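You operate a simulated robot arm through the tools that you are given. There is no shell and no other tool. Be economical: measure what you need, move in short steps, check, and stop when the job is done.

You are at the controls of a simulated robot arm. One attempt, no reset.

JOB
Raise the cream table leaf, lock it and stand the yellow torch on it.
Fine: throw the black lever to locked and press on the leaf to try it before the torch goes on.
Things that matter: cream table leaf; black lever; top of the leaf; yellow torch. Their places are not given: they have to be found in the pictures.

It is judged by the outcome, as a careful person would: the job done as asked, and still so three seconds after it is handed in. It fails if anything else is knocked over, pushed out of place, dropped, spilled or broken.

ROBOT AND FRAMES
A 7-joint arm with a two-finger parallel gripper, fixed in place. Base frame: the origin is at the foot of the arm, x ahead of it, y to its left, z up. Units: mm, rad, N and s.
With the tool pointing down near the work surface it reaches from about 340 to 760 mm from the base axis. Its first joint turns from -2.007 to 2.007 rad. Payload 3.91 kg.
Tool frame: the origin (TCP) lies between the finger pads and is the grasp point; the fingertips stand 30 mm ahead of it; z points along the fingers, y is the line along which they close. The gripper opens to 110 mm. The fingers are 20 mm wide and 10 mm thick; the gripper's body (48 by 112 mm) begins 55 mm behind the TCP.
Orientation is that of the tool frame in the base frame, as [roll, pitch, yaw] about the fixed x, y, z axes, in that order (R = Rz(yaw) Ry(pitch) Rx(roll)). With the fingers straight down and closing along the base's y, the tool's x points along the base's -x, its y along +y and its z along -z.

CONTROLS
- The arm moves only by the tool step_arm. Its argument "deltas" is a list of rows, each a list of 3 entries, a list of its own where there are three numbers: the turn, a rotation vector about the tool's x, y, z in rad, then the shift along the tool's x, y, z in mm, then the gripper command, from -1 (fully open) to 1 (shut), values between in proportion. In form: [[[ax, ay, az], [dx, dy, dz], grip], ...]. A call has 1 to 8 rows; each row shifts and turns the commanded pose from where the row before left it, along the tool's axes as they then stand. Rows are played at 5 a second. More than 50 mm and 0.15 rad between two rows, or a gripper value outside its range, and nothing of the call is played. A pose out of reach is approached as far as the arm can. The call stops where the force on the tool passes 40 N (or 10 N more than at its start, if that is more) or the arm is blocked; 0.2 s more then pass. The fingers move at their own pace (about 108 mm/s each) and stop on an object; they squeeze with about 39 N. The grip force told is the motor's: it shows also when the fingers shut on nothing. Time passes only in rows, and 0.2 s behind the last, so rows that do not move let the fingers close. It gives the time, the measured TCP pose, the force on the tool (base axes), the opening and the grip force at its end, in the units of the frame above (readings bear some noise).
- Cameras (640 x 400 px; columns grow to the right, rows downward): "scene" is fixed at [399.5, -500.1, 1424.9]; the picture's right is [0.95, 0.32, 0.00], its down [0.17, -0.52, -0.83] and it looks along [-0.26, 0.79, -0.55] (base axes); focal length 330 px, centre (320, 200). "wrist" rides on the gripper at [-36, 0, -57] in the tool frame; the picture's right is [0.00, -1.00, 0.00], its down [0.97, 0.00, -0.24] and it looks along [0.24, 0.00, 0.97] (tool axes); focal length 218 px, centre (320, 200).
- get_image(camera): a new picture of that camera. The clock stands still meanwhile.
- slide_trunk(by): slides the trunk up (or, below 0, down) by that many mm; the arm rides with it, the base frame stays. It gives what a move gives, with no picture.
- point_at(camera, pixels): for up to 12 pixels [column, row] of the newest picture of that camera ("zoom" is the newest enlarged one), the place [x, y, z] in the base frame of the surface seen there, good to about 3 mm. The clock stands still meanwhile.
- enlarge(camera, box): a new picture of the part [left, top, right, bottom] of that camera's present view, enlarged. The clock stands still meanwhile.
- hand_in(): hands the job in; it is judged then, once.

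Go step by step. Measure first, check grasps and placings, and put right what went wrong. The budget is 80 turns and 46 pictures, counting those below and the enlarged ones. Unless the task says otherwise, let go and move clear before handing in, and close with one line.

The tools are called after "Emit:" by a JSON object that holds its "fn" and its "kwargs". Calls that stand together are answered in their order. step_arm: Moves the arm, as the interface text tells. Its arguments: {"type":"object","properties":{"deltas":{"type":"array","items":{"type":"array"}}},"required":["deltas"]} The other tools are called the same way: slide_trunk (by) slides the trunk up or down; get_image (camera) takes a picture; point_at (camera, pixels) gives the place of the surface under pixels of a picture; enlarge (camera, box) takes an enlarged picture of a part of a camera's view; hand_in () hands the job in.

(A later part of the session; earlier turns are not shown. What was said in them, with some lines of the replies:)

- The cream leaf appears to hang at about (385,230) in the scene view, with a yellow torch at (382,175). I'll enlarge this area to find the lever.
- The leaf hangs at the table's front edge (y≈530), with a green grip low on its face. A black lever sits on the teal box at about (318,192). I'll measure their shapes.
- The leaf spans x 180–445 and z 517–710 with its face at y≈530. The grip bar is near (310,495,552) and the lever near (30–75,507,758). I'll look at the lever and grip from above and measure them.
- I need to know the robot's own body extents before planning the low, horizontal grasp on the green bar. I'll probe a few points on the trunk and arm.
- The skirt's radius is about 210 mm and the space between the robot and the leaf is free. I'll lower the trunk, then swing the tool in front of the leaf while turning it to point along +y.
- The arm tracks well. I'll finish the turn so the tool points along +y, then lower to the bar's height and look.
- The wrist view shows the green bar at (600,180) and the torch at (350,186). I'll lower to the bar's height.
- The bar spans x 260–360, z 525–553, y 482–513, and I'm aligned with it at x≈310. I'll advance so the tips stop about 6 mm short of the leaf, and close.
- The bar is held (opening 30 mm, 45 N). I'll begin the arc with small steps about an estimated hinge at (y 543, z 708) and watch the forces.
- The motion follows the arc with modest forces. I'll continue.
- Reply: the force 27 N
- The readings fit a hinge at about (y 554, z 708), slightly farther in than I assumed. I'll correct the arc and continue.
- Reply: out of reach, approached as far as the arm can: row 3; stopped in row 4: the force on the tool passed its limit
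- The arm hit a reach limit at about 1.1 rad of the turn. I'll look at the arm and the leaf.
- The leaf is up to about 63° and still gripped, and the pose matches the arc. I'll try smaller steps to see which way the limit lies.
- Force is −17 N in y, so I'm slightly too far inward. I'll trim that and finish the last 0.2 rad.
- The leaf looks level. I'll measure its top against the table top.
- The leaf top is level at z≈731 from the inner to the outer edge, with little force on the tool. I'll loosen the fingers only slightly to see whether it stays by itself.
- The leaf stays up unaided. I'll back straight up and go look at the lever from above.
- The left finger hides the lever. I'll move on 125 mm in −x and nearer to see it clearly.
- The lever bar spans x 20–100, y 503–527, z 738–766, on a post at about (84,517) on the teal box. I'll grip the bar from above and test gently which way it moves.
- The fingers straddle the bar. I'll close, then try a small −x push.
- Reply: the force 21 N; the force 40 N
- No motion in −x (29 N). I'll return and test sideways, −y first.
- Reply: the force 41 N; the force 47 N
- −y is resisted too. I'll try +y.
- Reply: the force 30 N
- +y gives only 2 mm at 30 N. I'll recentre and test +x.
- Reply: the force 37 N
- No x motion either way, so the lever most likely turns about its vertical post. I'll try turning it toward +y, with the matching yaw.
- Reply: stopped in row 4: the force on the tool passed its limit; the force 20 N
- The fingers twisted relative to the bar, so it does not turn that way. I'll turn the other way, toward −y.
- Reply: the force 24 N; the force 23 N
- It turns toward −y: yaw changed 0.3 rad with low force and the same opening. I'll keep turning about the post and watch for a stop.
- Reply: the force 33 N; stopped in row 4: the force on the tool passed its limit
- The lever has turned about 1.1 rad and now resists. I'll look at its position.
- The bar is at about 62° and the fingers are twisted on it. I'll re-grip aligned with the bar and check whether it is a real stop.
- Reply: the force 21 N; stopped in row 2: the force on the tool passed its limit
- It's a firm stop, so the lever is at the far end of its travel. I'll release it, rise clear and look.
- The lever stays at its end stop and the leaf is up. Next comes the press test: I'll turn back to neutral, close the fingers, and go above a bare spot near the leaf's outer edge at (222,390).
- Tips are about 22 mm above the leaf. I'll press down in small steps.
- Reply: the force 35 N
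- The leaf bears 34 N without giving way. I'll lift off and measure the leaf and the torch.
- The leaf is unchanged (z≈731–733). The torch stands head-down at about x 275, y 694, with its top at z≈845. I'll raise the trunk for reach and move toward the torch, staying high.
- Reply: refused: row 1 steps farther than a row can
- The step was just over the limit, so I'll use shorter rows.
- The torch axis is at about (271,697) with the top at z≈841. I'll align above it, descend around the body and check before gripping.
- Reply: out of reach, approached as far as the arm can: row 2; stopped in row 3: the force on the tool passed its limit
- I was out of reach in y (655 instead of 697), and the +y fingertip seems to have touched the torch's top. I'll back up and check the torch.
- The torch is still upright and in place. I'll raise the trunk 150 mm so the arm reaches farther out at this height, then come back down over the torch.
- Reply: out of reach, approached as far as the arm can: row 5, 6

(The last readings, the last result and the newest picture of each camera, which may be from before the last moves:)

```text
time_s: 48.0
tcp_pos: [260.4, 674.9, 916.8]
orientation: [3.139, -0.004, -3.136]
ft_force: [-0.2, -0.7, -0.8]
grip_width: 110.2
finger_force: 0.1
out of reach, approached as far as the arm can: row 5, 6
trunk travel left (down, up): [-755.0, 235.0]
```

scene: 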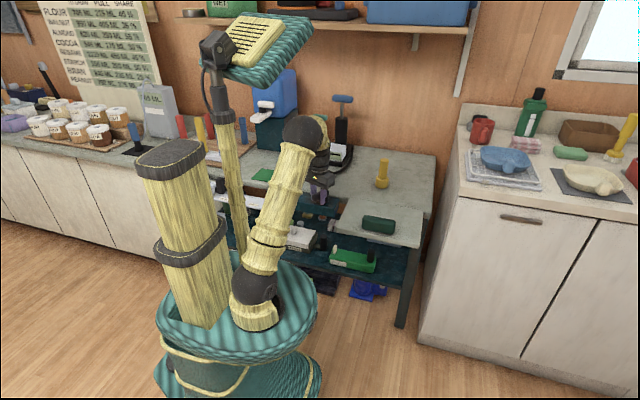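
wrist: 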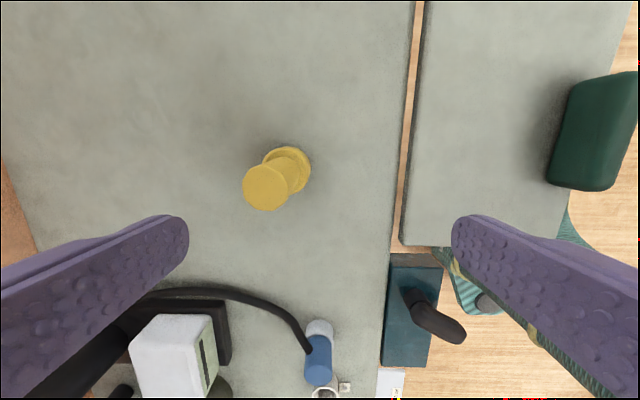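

Still 25 mm short (radius 723). I'll raise the trunk another 100 mm and try again, stopping above the torch.

Emit:
{"fn": "slide_trunk", "kwargs": {"by": 100}}

Emit:
{"fn": "step_arm", "kwargs": {"deltas": [[[0, 0, 0], [0, 0, 45], -1], [[0, 0, 0], [0, 0, 45], -1], [[0, 0, 0], [-2, 5, 35], -1], [[0, 0, 0], [-4, 8, 0], -1], [[0, 0, 0], [-5, 9, 0], -1], [[0, 0, 0], [0, 0, 0], -1]]}}

```text
time_s: 49.3
tcp_pos: [260.1, 675.3, 1015.8]
orientation: [3.138, -0.003, -3.136]
ft_force: [-0.5, 0.2, -0.6]
grip_width: 110.1
finger_force: 0.1
trunk travel left (down, up): [-855.0, 135.0]
```

```text
time_s: 50.7
tcp_pos: [254.1, 655.1, 894.3]
orientation: [3.139, -0.004, -3.136]
ft_force: [0.3, -0.2, 0.0]
grip_width: 110.0
finger_force: 0.0
out of reach, approached as far as the arm can: row 1, 2, 3, 4, 5
trunk travel left (down, up): [-855.0, 135.0]
```

Tool-down tops out around radius 725, but the torch sits at 748. I'll retreat, lower the trunk somewhat, and take the torch with the tool tilted outward, fingers closing tangentially so the pads stay parallel to the torch's axis.

Emit:
{"fn": "step_arm", "kwargs": {"deltas": [[[0, 0, 0], [0, 0, -45], -1], [[0, 0, 0], [0, -25, -40], -1], [[0, 0, 0], [0, -25, -40], -1], [[0, 0, 0], [0, -25, -40], -1], [[0, 0, 0], [0, -20, 0], -1]]}}

Emit:
{"fn": "slide_trunk", "kwargs": {"by": -150}}

Emit:
{"fn": "step_arm", "kwargs": {"deltas": [[[0, 0, -0.15], [0, 0, 0], -1], [[0, 0, -0.15], [0, 0, 0], -1], [[0, 0, -0.15], [0, 0, 0], -1], [[0, 0, -0.15], [0, 0, 0], -1], [[0, 0, -0.15], [0, 0, 0], -1], [[0, 0, -0.15], [0, 0, 0], -1], [[0, 0, -0.15], [0, 0, 0], -1], [[0, 0, -0.15], [0, 0, 0], -1]]}}

Emit:
{"fn": "step_arm", "kwargs": {"deltas": [[[0, -0.15, 0], [0, 0, 0], -1], [[0, -0.15, 0], [0, 0, 0], -1], [[0, -0.15, 0], [0, 0, 0], -1], [[0, -0.15, 0], [0, 0, 0], -1]]}}

```text
time_s: 51.9
tcp_pos: [285.4, 664.6, 1050.5]
orientation: [3.141, -0.003, -3.135]
ft_force: [-0.4, 1.1, 0.3]
grip_width: 110.0
finger_force: 0.0
out of reach, approached as far as the arm can: row 1, 2, 3, 4, 5
trunk travel left (down, up): [-855.0, 135.0]
```

```text
time_s: 53.7
tcp_pos: [285.3, 663.5, 901.1]
orientation: [3.14, -0.004, -3.137]
ft_force: [0.5, 1.3, -0.5]
grip_width: 109.9
finger_force: 0.1
trunk travel left (down, up): [-705.0, 285.0]
```

```text
time_s: 55.5
tcp_pos: [285.5, 665.9, 901.1]
orientation: [3.136, 0.0, -1.934]
ft_force: [0.2, 0.2, 0.0]
grip_width: 109.9
finger_force: 0.0
trunk travel left (down, up): [-705.0, 285.0]
```

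```text
time_s: 56.5
tcp_pos: [322.3, 772.8, 896.6]
orientation: [3.135, 0.601, -1.94]
ft_force: [0.5, -0.2, -0.5]
grip_width: 109.9
finger_force: 0.1
out of reach, approached as far as the arm can: row 1, 2, 3, 4
trunk travel left (down, up): [-705.0, 285.0]
```

The tool is tilted properly but ended beyond the torch, at (322,773,897), because of a pent-up command. It's clear of everything, so I'll pull inward and up.

Emit:
{"fn": "step_arm", "kwargs": {"deltas": [[[0, 0, 0], [16, 0, -43], -1], [[0, 0, 0], [30, 0, -28], -1], [[0, 0, 0], [33, 0, -22.6], -1], [[0, 0, 0], [33, 0, -22.6], -1]]}}

```text
time_s: 57.5
tcp_pos: [317.7, 775.8, 926.8]
orientation: [3.137, 0.6, -1.942]
ft_force: [-0.7, 0.2, -0.5]
grip_width: 109.9
finger_force: 0.0
out of reach, approached as far as the arm can: row 1, 2, 3, 4
trunk travel left (down, up): [-705.0, 285.0]
```

Emit:
{"fn": "step_arm", "kwargs": {"deltas": [[[0, 0, 0], [33, 0, -22.6], -1], [[0, 0, 0], [33, 0, -22.6], -1], [[0, 0, 0], [33, 0, -22.6], -1], [[0, 0, 0], [33, 0, -22.6], -1]]}}

```text
time_s: 58.5
tcp_pos: [317.4, 775.5, 927.5]
orientation: [3.138, 0.601, -1.942]
ft_force: [-0.8, 0.2, -0.4]
grip_width: 109.9
finger_force: 0.1
out of reach, approached as far as the arm can: row 1, 2, 3, 4
trunk travel left (down, up): [-705.0, 285.0]
```

The TCP isn't following my inward commands, so I'll look at the arm before doing more.

Emit:
{"fn": "get_image", "kwargs": {"camera": "scene"}}

```text
14 pictures are left
```

scene: 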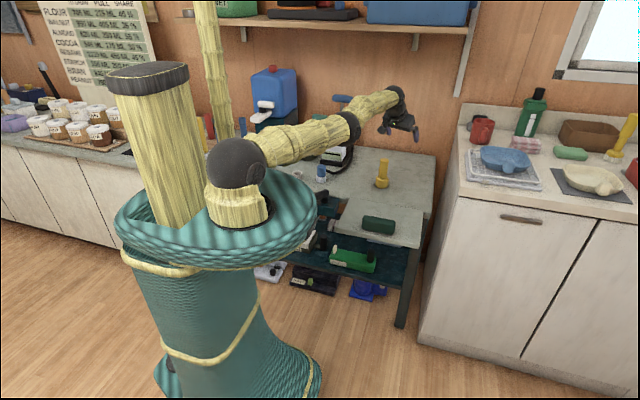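

The arm is almost straight, so the IK is stuck at the stretched singularity. I'll command upward rows to make the elbow bend; the air above is clear.

Emit:
{"fn": "step_arm", "kwargs": {"deltas": [[[0, 0, 0], [-25, 0, -37], -1], [[0, 0, 0], [-25, 0, -37], -1], [[0, 0, 0], [-25, 0, -37], -1]]}}

```text
time_s: 59.3
tcp_pos: [315.2, 769.5, 1057.4]
orientation: [3.137, 0.6, -1.94]
ft_force: [-0.6, -0.5, 0.0]
grip_width: 110.0
finger_force: 0.1
out of reach, approached as far as the arm can: row 3
trunk travel left (down, up): [-705.0, 285.0]
```

Upward steps were followed, so the command isn't pent up; only the inward step fails. I'll try small inward steps combined with rising.

Emit:
{"fn": "step_arm", "kwargs": {"deltas": [[[0, 0, 0], [4, 0, -3], -1], [[0, 0, 0], [8, 0, -6], -1], [[0, 0, 0], [16, 0, -12], -1]]}}

Emit:
{"fn": "step_arm", "kwargs": {"deltas": [[[0, 0, 0], [12, 30, -9], -1], [[0, 0, 0], [12, 30, -9], -1]]}}

```text
time_s: 60.1
tcp_pos: [313.7, 767.1, 1059.6]
orientation: [3.136, 0.599, -1.941]
ft_force: [-0.1, 0.8, -0.1]
grip_width: 109.9
finger_force: 0.1
out of reach, approached as far as the arm can: row 2, 3
trunk travel left (down, up): [-705.0, 285.0]
```

```text
time_s: 60.7
tcp_pos: [251.6, 783.1, 1065.5]
orientation: [3.14, 0.599, -1.94]
ft_force: [-0.7, 0.5, 0.5]
grip_width: 110.1
finger_force: 0.1
out of reach, approached as far as the arm can: row 1, 2
trunk travel left (down, up): [-705.0, 285.0]
```

Steps of about 5 mm inward do get followed. I'll inch inward with small rows until the elbow bends.

Emit:
{"fn": "step_arm", "kwargs": {"deltas": [[[0, 0, 0], [1.7, 0, -1.1], -1], [[0, 0, 0], [1.7, 0, -1.1], -1], [[0, 0, 0], [2.5, 0, -1.7], -1], [[0, 0, 0], [2.5, 0, -1.7], -1], [[0, 0, 0], [3.3, 0, -2.3], -1], [[0, 0, 0], [3.3, 0, -2.3], -1], [[0, 0, 0], [4.1, 0, -2.8], -1], [[0, 0, 0], [4.1, 0, -2.8], -1]]}}

```text
time_s: 62.5
tcp_pos: [253.0, 782.6, 1066.1]
orientation: [3.138, 0.598, -1.941]
ft_force: [-0.2, -0.1, 0.7]
grip_width: 110.0
finger_force: 0.1
out of reach, approached as far as the arm can: row 2, 4, 5, 6, 7, 8
trunk travel left (down, up): [-705.0, 285.0]
```

Inward motion alone is degenerate. I'll back out along the tool axis (up and inward over the reach sphere), then descend vertically, which should bend the elbow.

Emit:
{"fn": "step_arm", "kwargs": {"deltas": [[[0, 0, 0], [0, 0, -47], -1], [[0, 0, 0], [0, 0, -47], -1], [[0, 0, 0], [0, 0, -47], -1], [[0, 0, 0], [0, 0, -47], -1], [[0, 0, 0], [0, 0, -47], -1]]}}

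```text
time_s: 63.7
tcp_pos: [217.6, 714.2, 1282.1]
orientation: [3.136, 0.597, -1.941]
ft_force: [-0.9, -0.3, 0.8]
grip_width: 110.0
finger_force: 0.2
out of reach, approached as far as the arm can: row 1, 2, 3, 4, 5
trunk travel left (down, up): [-705.0, 285.0]
```

Radius is now 746 at z 1282. Next I'll go straight down.

Emit:
{"fn": "step_arm", "kwargs": {"deltas": [[[0, 0, 0], [25.4, 0, 37.1], -1], [[0, 0, 0], [25.4, 0, 37.1], -1], [[0, 0, 0], [25.4, 0, 37.1], -1], [[0, 0, 0], [25.4, 0, 37.1], -1], [[0, 0, 0], [25.4, 0, 37.1], -1]]}}

```text
time_s: 64.9
tcp_pos: [229.9, 787.1, 1083.5]
orientation: [3.137, 0.6, -1.941]
ft_force: [-0.3, 0.0, -0.9]
grip_width: 110.4
finger_force: 0.1
out of reach, approached as far as the arm can: row 1, 2, 3, 4, 5
trunk travel left (down, up): [-705.0, 285.0]
```

Still riding the reach sphere. I'll un-tilt the tool while moving inward; turning the tool that way should recruit elbow flexion.

Emit:
{"fn": "step_arm", "kwargs": {"deltas": [[[0, 0.15, 0], [37, 0, -25], -1], [[0, 0.15, 0], [40, 0, -19], -1], [[0, 0.15, 0], [43, 0, -13], -1], [[0, 0.15, 0], [44, 0, -7], -1]]}}

```text
time_s: 65.9
tcp_pos: [172.8, 668.4, 1093.5]
orientation: [3.138, -0.004, -1.937]
ft_force: [0.4, 0.0, 0.7]
grip_width: 109.8
finger_force: 0.1
out of reach, approached as far as the arm can: row 1, 2, 3, 4
trunk travel left (down, up): [-705.0, 285.0]
```

The fitted reach sphere (R≈724) says I'm now about 9 mm inside it, so the elbow has begun to bend. I'll try inward steps with the tool down.

Emit:
{"fn": "step_arm", "kwargs": {"deltas": [[[0, 0, 0], [5, 0, 0], -1], [[0, 0, 0], [10, 0, 0], -1], [[0, 0, 0], [20, 0, 0], -1], [[0, 0, 0], [30, 0, 0], -1]]}}

```text
time_s: 66.9
tcp_pos: [164.1, 667.1, 1106.0]
orientation: [3.138, -0.001, -1.937]
ft_force: [0.0, -0.1, -0.1]
grip_width: 109.8
finger_force: 0.2
out of reach, approached as far as the arm can: row 1, 2, 3, 4
trunk travel left (down, up): [-705.0, 285.0]
```

Emit:
{"fn": "get_image", "kwargs": {"camera": "scene"}}

```text
13 pictures are left
```

scene: 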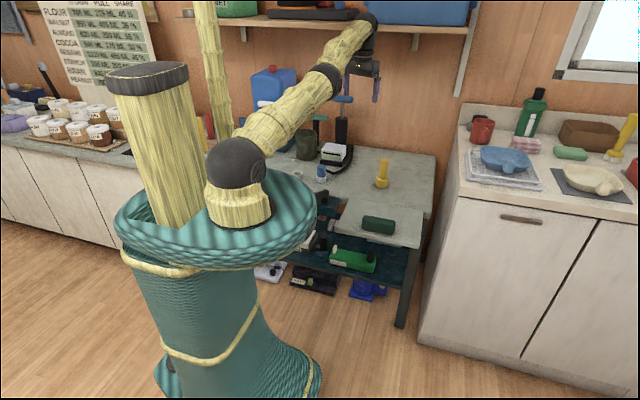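

The arm is fully straight. I'll descend vertically in short rows, since the downward motion should be shared with the elbow.

Emit:
{"fn": "step_arm", "kwargs": {"deltas": [[[0, 0, 0], [2, 0, 10], -1], [[0, 0, 0], [2, 0, 15], -1], [[0, 0, 0], [2, 0, 20], -1], [[0, 0, 0], [2, 0, 20], -1], [[0, 0, 0], [2, 0, 20], -1], [[0, 0, 0], [2, 0, 20], -1], [[0, 0, 0], [2, 0, 20], -1], [[0, 0, 0], [2, 0, 20], -1]]}}

```text
time_s: 68.7
tcp_pos: [161.8, 694.1, 968.1]
orientation: [3.139, -0.004, -1.937]
ft_force: [-1.0, 0.1, -0.1]
grip_width: 110.0
finger_force: 0.0
out of reach, approached as far as the arm can: row 1, 2, 3, 4, 5, 6, 7, 8
trunk travel left (down, up): [-705.0, 285.0]
```

Still pinned on the sphere. An earlier contact stop reset the IK to the measured joints and freed it, so I'll do that safely. I'll move the closed fingers over bare table near (380,590) and press lightly.

Emit:
{"fn": "step_arm", "kwargs": {"deltas": [[[0, 0, 0], [4, -40.5, 0], 1], [[0, 0, 0], [4, -40.5, 0], 1], [[0, 0, 0], [4, -40.5, 0], 1], [[0, 0, 0], [4, -40.5, 0], 1], [[0, 0, 0], [4, -40.5, 0], 1], [[0, 0, 0], [4, -40.5, 0], 1]]}}

Emit:
{"fn": "step_arm", "kwargs": {"deltas": [[[0, 0, 0], [3, 0, 45], 1], [[0, 0, 0], [3, 0, 45], 1], [[0, 0, 0], [3, 0, 45], 1]]}}

Emit:
{"fn": "get_image", "kwargs": {"camera": "scene"}}

```text
time_s: 70.1
tcp_pos: [394.2, 614.3, 968.4]
orientation: [3.137, -0.002, -1.938]
ft_force: [-0.4, 0.2, -0.5]
grip_width: 0.3
finger_force: 37.6
out of reach, approached as far as the arm can: row 1, 2, 3, 4
trunk travel left (down, up): [-705.0, 285.0]
```

```text
time_s: 70.9
tcp_pos: [390.6, 614.7, 833.6]
orientation: [3.137, -0.001, -1.937]
ft_force: [0.6, 0.5, -0.3]
grip_width: 0.2
finger_force: 38.1
out of reach, approached as far as the arm can: row 1
trunk travel left (down, up): [-705.0, 285.0]
```

```text
12 pictures are left
```

scene: 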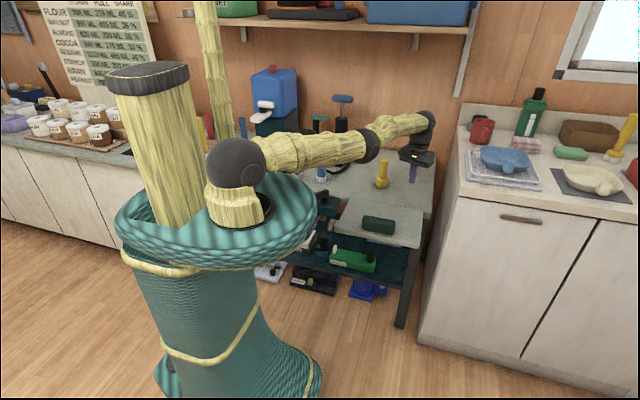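

The last rows were followed without the reach warning. I'll test inward motion.

Emit:
{"fn": "step_arm", "kwargs": {"deltas": [[[0, 0, 0], [5, 0, 0], 1], [[0, 0, 0], [10, 0, 0], 1], [[0, 0, 0], [20, 0, 0], 1], [[0, 0, 0], [20, 0, 0], 1]]}}

```text
time_s: 71.9
tcp_pos: [391.6, 614.3, 833.2]
orientation: [3.139, 0.0, -1.939]
ft_force: [-1.3, 0.1, 0.0]
grip_width: 0.0
finger_force: 37.1
out of reach, approached as far as the arm can: row 1, 2, 3, 4
trunk travel left (down, up): [-705.0, 285.0]
```

Not yet. I'll press lightly on the bare table here to trigger the reset.

Emit:
{"fn": "step_arm", "kwargs": {"deltas": [[[0, 0, 0], [0, 0, 40], 1], [[0, 0, 0], [0, 0, 30], 1], [[0, 0, 0], [0, 0, 10], 1], [[0, 0, 0], [0, 0, 8], 1], [[0, 0, 0], [0, 0, 8], 1], [[0, 0, 0], [0, 0, 8], 1], [[0, 0, 0], [0, 0, 8], 1]]}}

Emit:
{"fn": "step_arm", "kwargs": {"deltas": [[[0, 0, 0], [6, 0, -6], 1], [[0, 0, 0], [6, 0, -6], 1], [[0, 0, 0], [10, 0, -10], 1], [[0, 0, 0], [20, 0, -20], 1]]}}

```text
time_s: 73.2
tcp_pos: [385.1, 604.2, 749.9]
orientation: [3.14, 0.019, -1.938]
ft_force: [-4.6, -8.6, 16.8]
grip_width: 0.3
finger_force: 37.9
out of reach, approached as far as the arm can: row 1, 2, 4, 6
trunk travel left (down, up): [-705.0, 285.0]
stopped in row 6: the force on the tool passed its limit (the readings are from after the stop); the commanded pose is now the measured one
```

```text
time_s: 74.2
tcp_pos: [369.9, 565.2, 790.0]
orientation: [3.14, 0.016, -1.937]
ft_force: [-0.2, 0.9, 0.5]
grip_width: 0.2
finger_force: 37.3
trunk travel left (down, up): [-705.0, 285.0]
```

Freed: it moves inward normally again. I'll rise, come inward, and then tilt outward with plenty of reach in hand.

Emit:
{"fn": "step_arm", "kwargs": {"deltas": [[[0, 0, 0], [15, 0, -40], 1], [[0, 0, 0], [15, 0, -40], 1], [[0, 0, 0], [15, 20, -40], 0], [[0, 0, 0], [15, 40, 0], -1], [[0, -0.15, 0], [0, 0, 0], -1], [[0, -0.15, 0], [0, 0, 0], -1], [[0, -0.15, 0], [0, 0, 0], -1], [[0, -0.15, 0], [0, 0, 0], -1]]}}

```text
time_s: 76.0
tcp_pos: [292.1, 528.4, 906.5]
orientation: [3.138, 0.617, -1.939]
ft_force: [0.7, -0.6, -0.3]
grip_width: 109.9
finger_force: 0.1
trunk travel left (down, up): [-705.0, 285.0]
```

The tilt went cleanly at (292,528,907). Now I'll go to a start point 100 mm back from the torch along the tool axis and look.

Emit:
{"fn": "step_arm", "kwargs": {"deltas": [[[0, 0, 0], [-22, 26.9, 22.1], -1], [[0, 0, 0], [-22, 26.9, 22.1], -1], [[0, 0, 0], [-22, 26.9, 22.1], -1]]}}

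Emit:
{"fn": "get_image", "kwargs": {"camera": "wrist"}}

```text
time_s: 76.8
tcp_pos: [248.7, 644.4, 890.5]
orientation: [3.139, 0.612, -1.937]
ft_force: [-0.2, 0.2, 1.4]
grip_width: 109.9
finger_force: 0.0
trunk travel left (down, up): [-705.0, 285.0]
```

```text
11 pictures are left
```

wrist: 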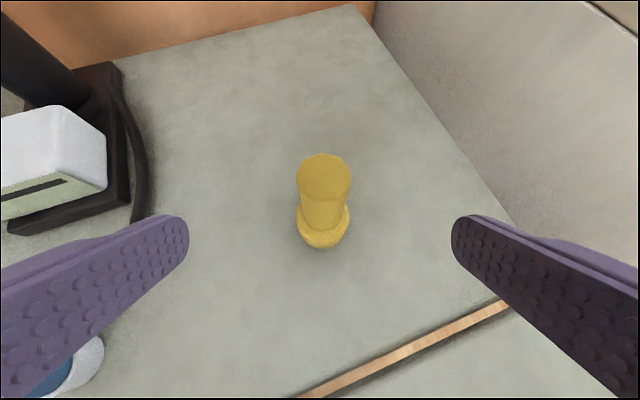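

Emit:
{"fn": "point_at", "kwargs": {"camera": "wrist", "pixels": [[323, 158], [323, 190], [323, 175], [300, 175], [347, 175], [322, 205], [322, 235]]}}

```text
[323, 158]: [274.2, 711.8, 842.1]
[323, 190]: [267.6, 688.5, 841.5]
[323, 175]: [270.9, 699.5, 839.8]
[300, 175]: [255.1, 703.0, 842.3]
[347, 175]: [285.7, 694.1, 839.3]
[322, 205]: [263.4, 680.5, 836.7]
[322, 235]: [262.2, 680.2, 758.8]
```

The torch is centred (axis ≈(270,699)), so I'll advance 101 mm straight along the tool axis and close.

Emit:
{"fn": "step_arm", "kwargs": {"deltas": [[[0, 0, 0], [0, -0.5, 40], -1], [[0, 0, 0], [0, -0.5, 40], -1], [[0, 0, 0], [-0.7, 0, 21], -0.2], [[0, 0, 0], [0, 0, 0], -0.2]]}}

Emit:
{"fn": "enlarge", "kwargs": {"camera": "scene", "box": [335, 120, 435, 200]}}

```text
time_s: 77.8
tcp_pos: [272.1, 699.5, 807.7]
orientation: [3.139, 0.614, -1.939]
ft_force: [0.1, 0.4, 0.4]
grip_width: 66.0
finger_force: 0.0
trunk travel left (down, up): [-705.0, 285.0]
```

```text
5.00 times, centred on (385, 160) of scene
```

zoom: 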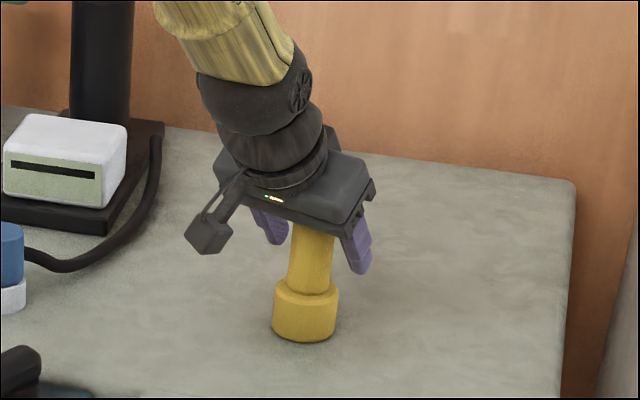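

The fingers straddle the torch body. I'll close and lift.

Emit:
{"fn": "step_arm", "kwargs": {"deltas": [[[0, 0, 0], [0, 0, 0], 1], [[0, 0, 0], [0, 0, 0], 1], [[0, 0, 0], [0, 0, 0], 1]]}}

Emit:
{"fn": "step_arm", "kwargs": {"deltas": [[[0, 0, 0], [-5.7, 0, -8.2], 1], [[0, 0, 0], [-11.5, 0, -16.4], 1], [[0, 0, 0], [-17.2, 0, -24.6], 1]]}}

Emit:
{"fn": "enlarge", "kwargs": {"camera": "scene", "box": [335, 100, 435, 200]}}

```text
time_s: 78.6
tcp_pos: [272.2, 700.4, 807.9]
orientation: [3.139, 0.613, -1.939]
ft_force: [1.2, -0.7, -0.7]
grip_width: 33.0
finger_force: 38.9
trunk travel left (down, up): [-705.0, 285.0]
```

```text
time_s: 79.4
tcp_pos: [270.6, 697.1, 868.2]
orientation: [3.137, 0.612, -1.939]
ft_force: [-0.7, 0.2, -1.5]
grip_width: 32.7
finger_force: 39.0
trunk travel left (down, up): [-705.0, 285.0]
```

```text
4.00 times, centred on (385, 150) of scene
```

zoom: 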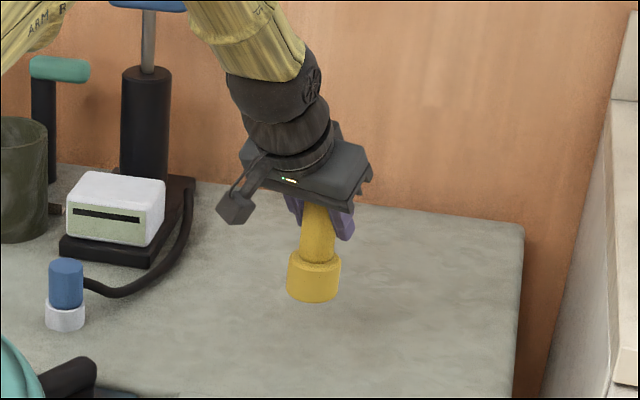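

The torch is held and lifted. I'll carry it level to above the leaf's clear area behind the grip, at (290,468).

Emit:
{"fn": "step_arm", "kwargs": {"deltas": [[[0, 0, 0], [28.2, -16.8, -19.8], 1], [[0, 0, 0], [28.2, -16.8, -19.8], 1], [[0, 0, 0], [28.2, -16.8, -19.8], 1], [[0, 0, 0], [28.2, -16.8, -19.8], 1], [[0, 0, 0], [28.2, -16.8, -19.8], 1], [[0, 0, 0], [28.2, -16.8, -19.8], 1]]}}

Emit:
{"fn": "enlarge", "kwargs": {"camera": "scene", "box": [325, 140, 435, 250]}}

```text
time_s: 80.8
tcp_pos: [291.4, 467.0, 869.5]
orientation: [3.138, 0.614, -1.938]
ft_force: [0.1, -0.4, -1.7]
grip_width: 33.2
finger_force: 39.1
trunk travel left (down, up): [-705.0, 285.0]
```

```text
3.64 times, centred on (380, 195) of scene
```

zoom: 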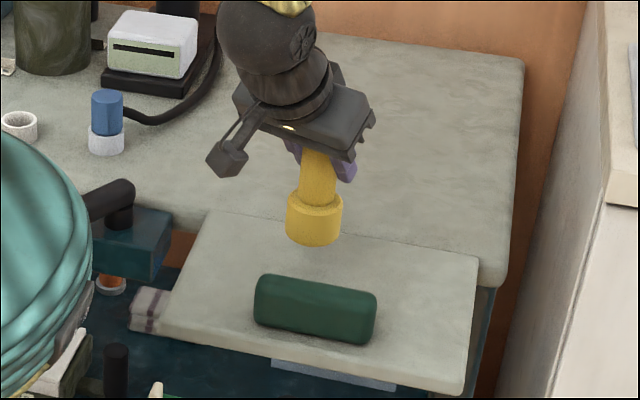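

The torch hangs upright over the leaf. I'll lower it 42 mm, then feel for contact.

Emit:
{"fn": "step_arm", "kwargs": {"deltas": [[[0, 0, 0], [11.5, 0, 16.3], 1], [[0, 0, 0], [8.6, 0, 12.3], 1], [[0, 0, 0], [4, 0, 5.7], 1], [[0, 0, 0], [1.7, 0, 2.5], 1]]}}

Emit:
{"fn": "step_arm", "kwargs": {"deltas": [[[0, 0, 0], [0.9, 0, 1.2], 1], [[0, 0, 0], [0.9, 0, 1.2], 1]]}}

```text
time_s: 81.8
tcp_pos: [291.8, 469.5, 823.7]
orientation: [3.139, 0.615, -1.94]
ft_force: [-1.1, 0.4, -1.4]
grip_width: 33.0
finger_force: 39.3
trunk travel left (down, up): [-705.0, 285.0]
```

```text
time_s: 82.4
tcp_pos: [292.1, 468.6, 820.3]
orientation: [3.138, 0.614, -1.939]
ft_force: [0.2, 0.5, -1.6]
grip_width: 33.1
finger_force: 38.9
trunk travel left (down, up): [-705.0, 285.0]
```

Not yet touching (−1.6 N still hanging). I'll go on in 1.5 mm steps.

Emit:
{"fn": "step_arm", "kwargs": {"deltas": [[[0, 0, 0], [0.9, 0, 1.2], 1], [[0, 0, 0], [0, 0, 0], 1]]}}

Emit:
{"fn": "step_arm", "kwargs": {"deltas": [[[0, 0, 0], [0.6, 0, 0.8], 1], [[0, 0, 0], [0, 0, 0], 1]]}}

Emit:
{"fn": "enlarge", "kwargs": {"camera": "scene", "box": [345, 170, 425, 230]}}

```text
time_s: 83.0
tcp_pos: [291.0, 468.7, 819.9]
orientation: [3.139, 0.617, -1.939]
ft_force: [-2.5, -3.2, 9.8]
grip_width: 32.7
finger_force: 39.1
trunk travel left (down, up): [-705.0, 285.0]
```

```text
time_s: 83.6
tcp_pos: [291.9, 468.1, 819.8]
orientation: [3.14, 0.618, -1.937]
ft_force: [-1.6, -3.4, 19.8]
grip_width: 33.0
finger_force: 39.1
trunk travel left (down, up): [-705.0, 285.0]
```

```text
6.67 times, centred on (385, 200) of scene
```

zoom: 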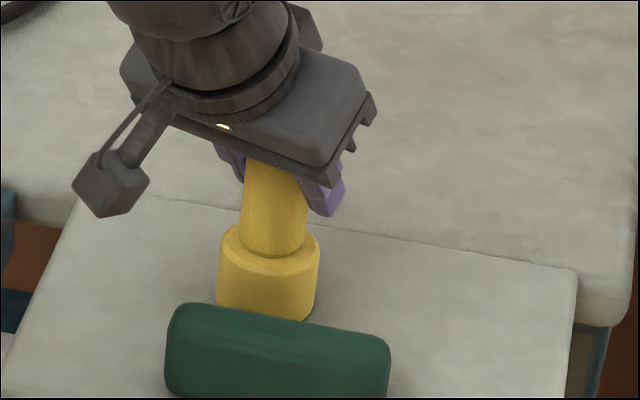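

Contact is at z≈820 with 20 N up, as predicted. I'll ease off 1 mm, open gently, and retreat along the tool axis.

Emit:
{"fn": "step_arm", "kwargs": {"deltas": [[[0, 0, 0], [-0.7, 0, -1], 1], [[0, 0, 0], [0, 0, 0], 0.3], [[0, 0, 0], [0, 0, 0], 0], [[0, 0, 0], [0, 0, 0], -0.6]]}}

Emit:
{"fn": "step_arm", "kwargs": {"deltas": [[[0, 0, 0], [0, 0, -20], -0.6], [[0, 0, 0], [0, 0, -40], -0.6], [[0, 0, 0], [0, 0, -45], -0.6], [[0, 0, 0], [0, 0, -45], -0.6], [[0, 0, 0], [0, 0, -45], -0.6]]}}

Emit:
{"fn": "get_image", "kwargs": {"camera": "scene"}}

```text
time_s: 84.6
tcp_pos: [291.9, 469.7, 818.7]
orientation: [3.139, 0.615, -1.938]
ft_force: [-0.6, 0.6, -0.6]
grip_width: 88.3
finger_force: 0.1
trunk travel left (down, up): [-705.0, 285.0]
```

```text
time_s: 85.8
tcp_pos: [251.2, 362.2, 979.4]
orientation: [3.137, 0.614, -1.937]
ft_force: [0.7, 0.9, -0.5]
grip_width: 87.6
finger_force: 0.1
trunk travel left (down, up): [-705.0, 285.0]
```

```text
6 pictures are left
```

scene: 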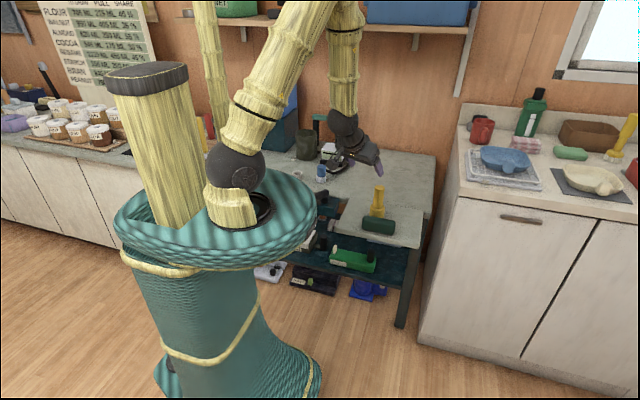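

The torch stands at (378,200) on the leaf. I'll do a last close check of the torch, leaf and lever.

Emit:
{"fn": "enlarge", "kwargs": {"camera": "scene", "box": [290, 170, 430, 250]}}

Emit:
{"fn": "point_at", "kwargs": {"camera": "scene", "pixels": [[350, 225], [408, 238], [355, 205], [378, 190], [377, 210]]}}

```text
4.57 times, centred on (360, 210) of scene
```

zoom: 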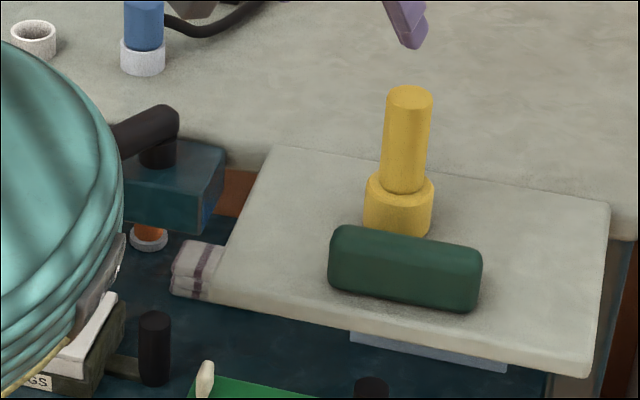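

```text
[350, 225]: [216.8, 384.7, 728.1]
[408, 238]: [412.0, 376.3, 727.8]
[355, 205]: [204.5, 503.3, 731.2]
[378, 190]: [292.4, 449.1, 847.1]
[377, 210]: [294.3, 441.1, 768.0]
```

The leaf is level (z≈728–731, within measuring error of before). The lever is at its end stop, the torch stands upright on the leaf, and the arm is clear, so I'll hand in.

Emit:
{"fn": "hand_in", "kwargs": {}}

```text
The job is handed in.
```

The cream leaf is up and level, and the black lever is thrown to its far stop. I took that stop as locked because there were no markings. The leaf held a 34 N press before the yellow torch was stood upright on it. One fingertip touched the torch's top during an early approach, but the torch did not tip or shift.
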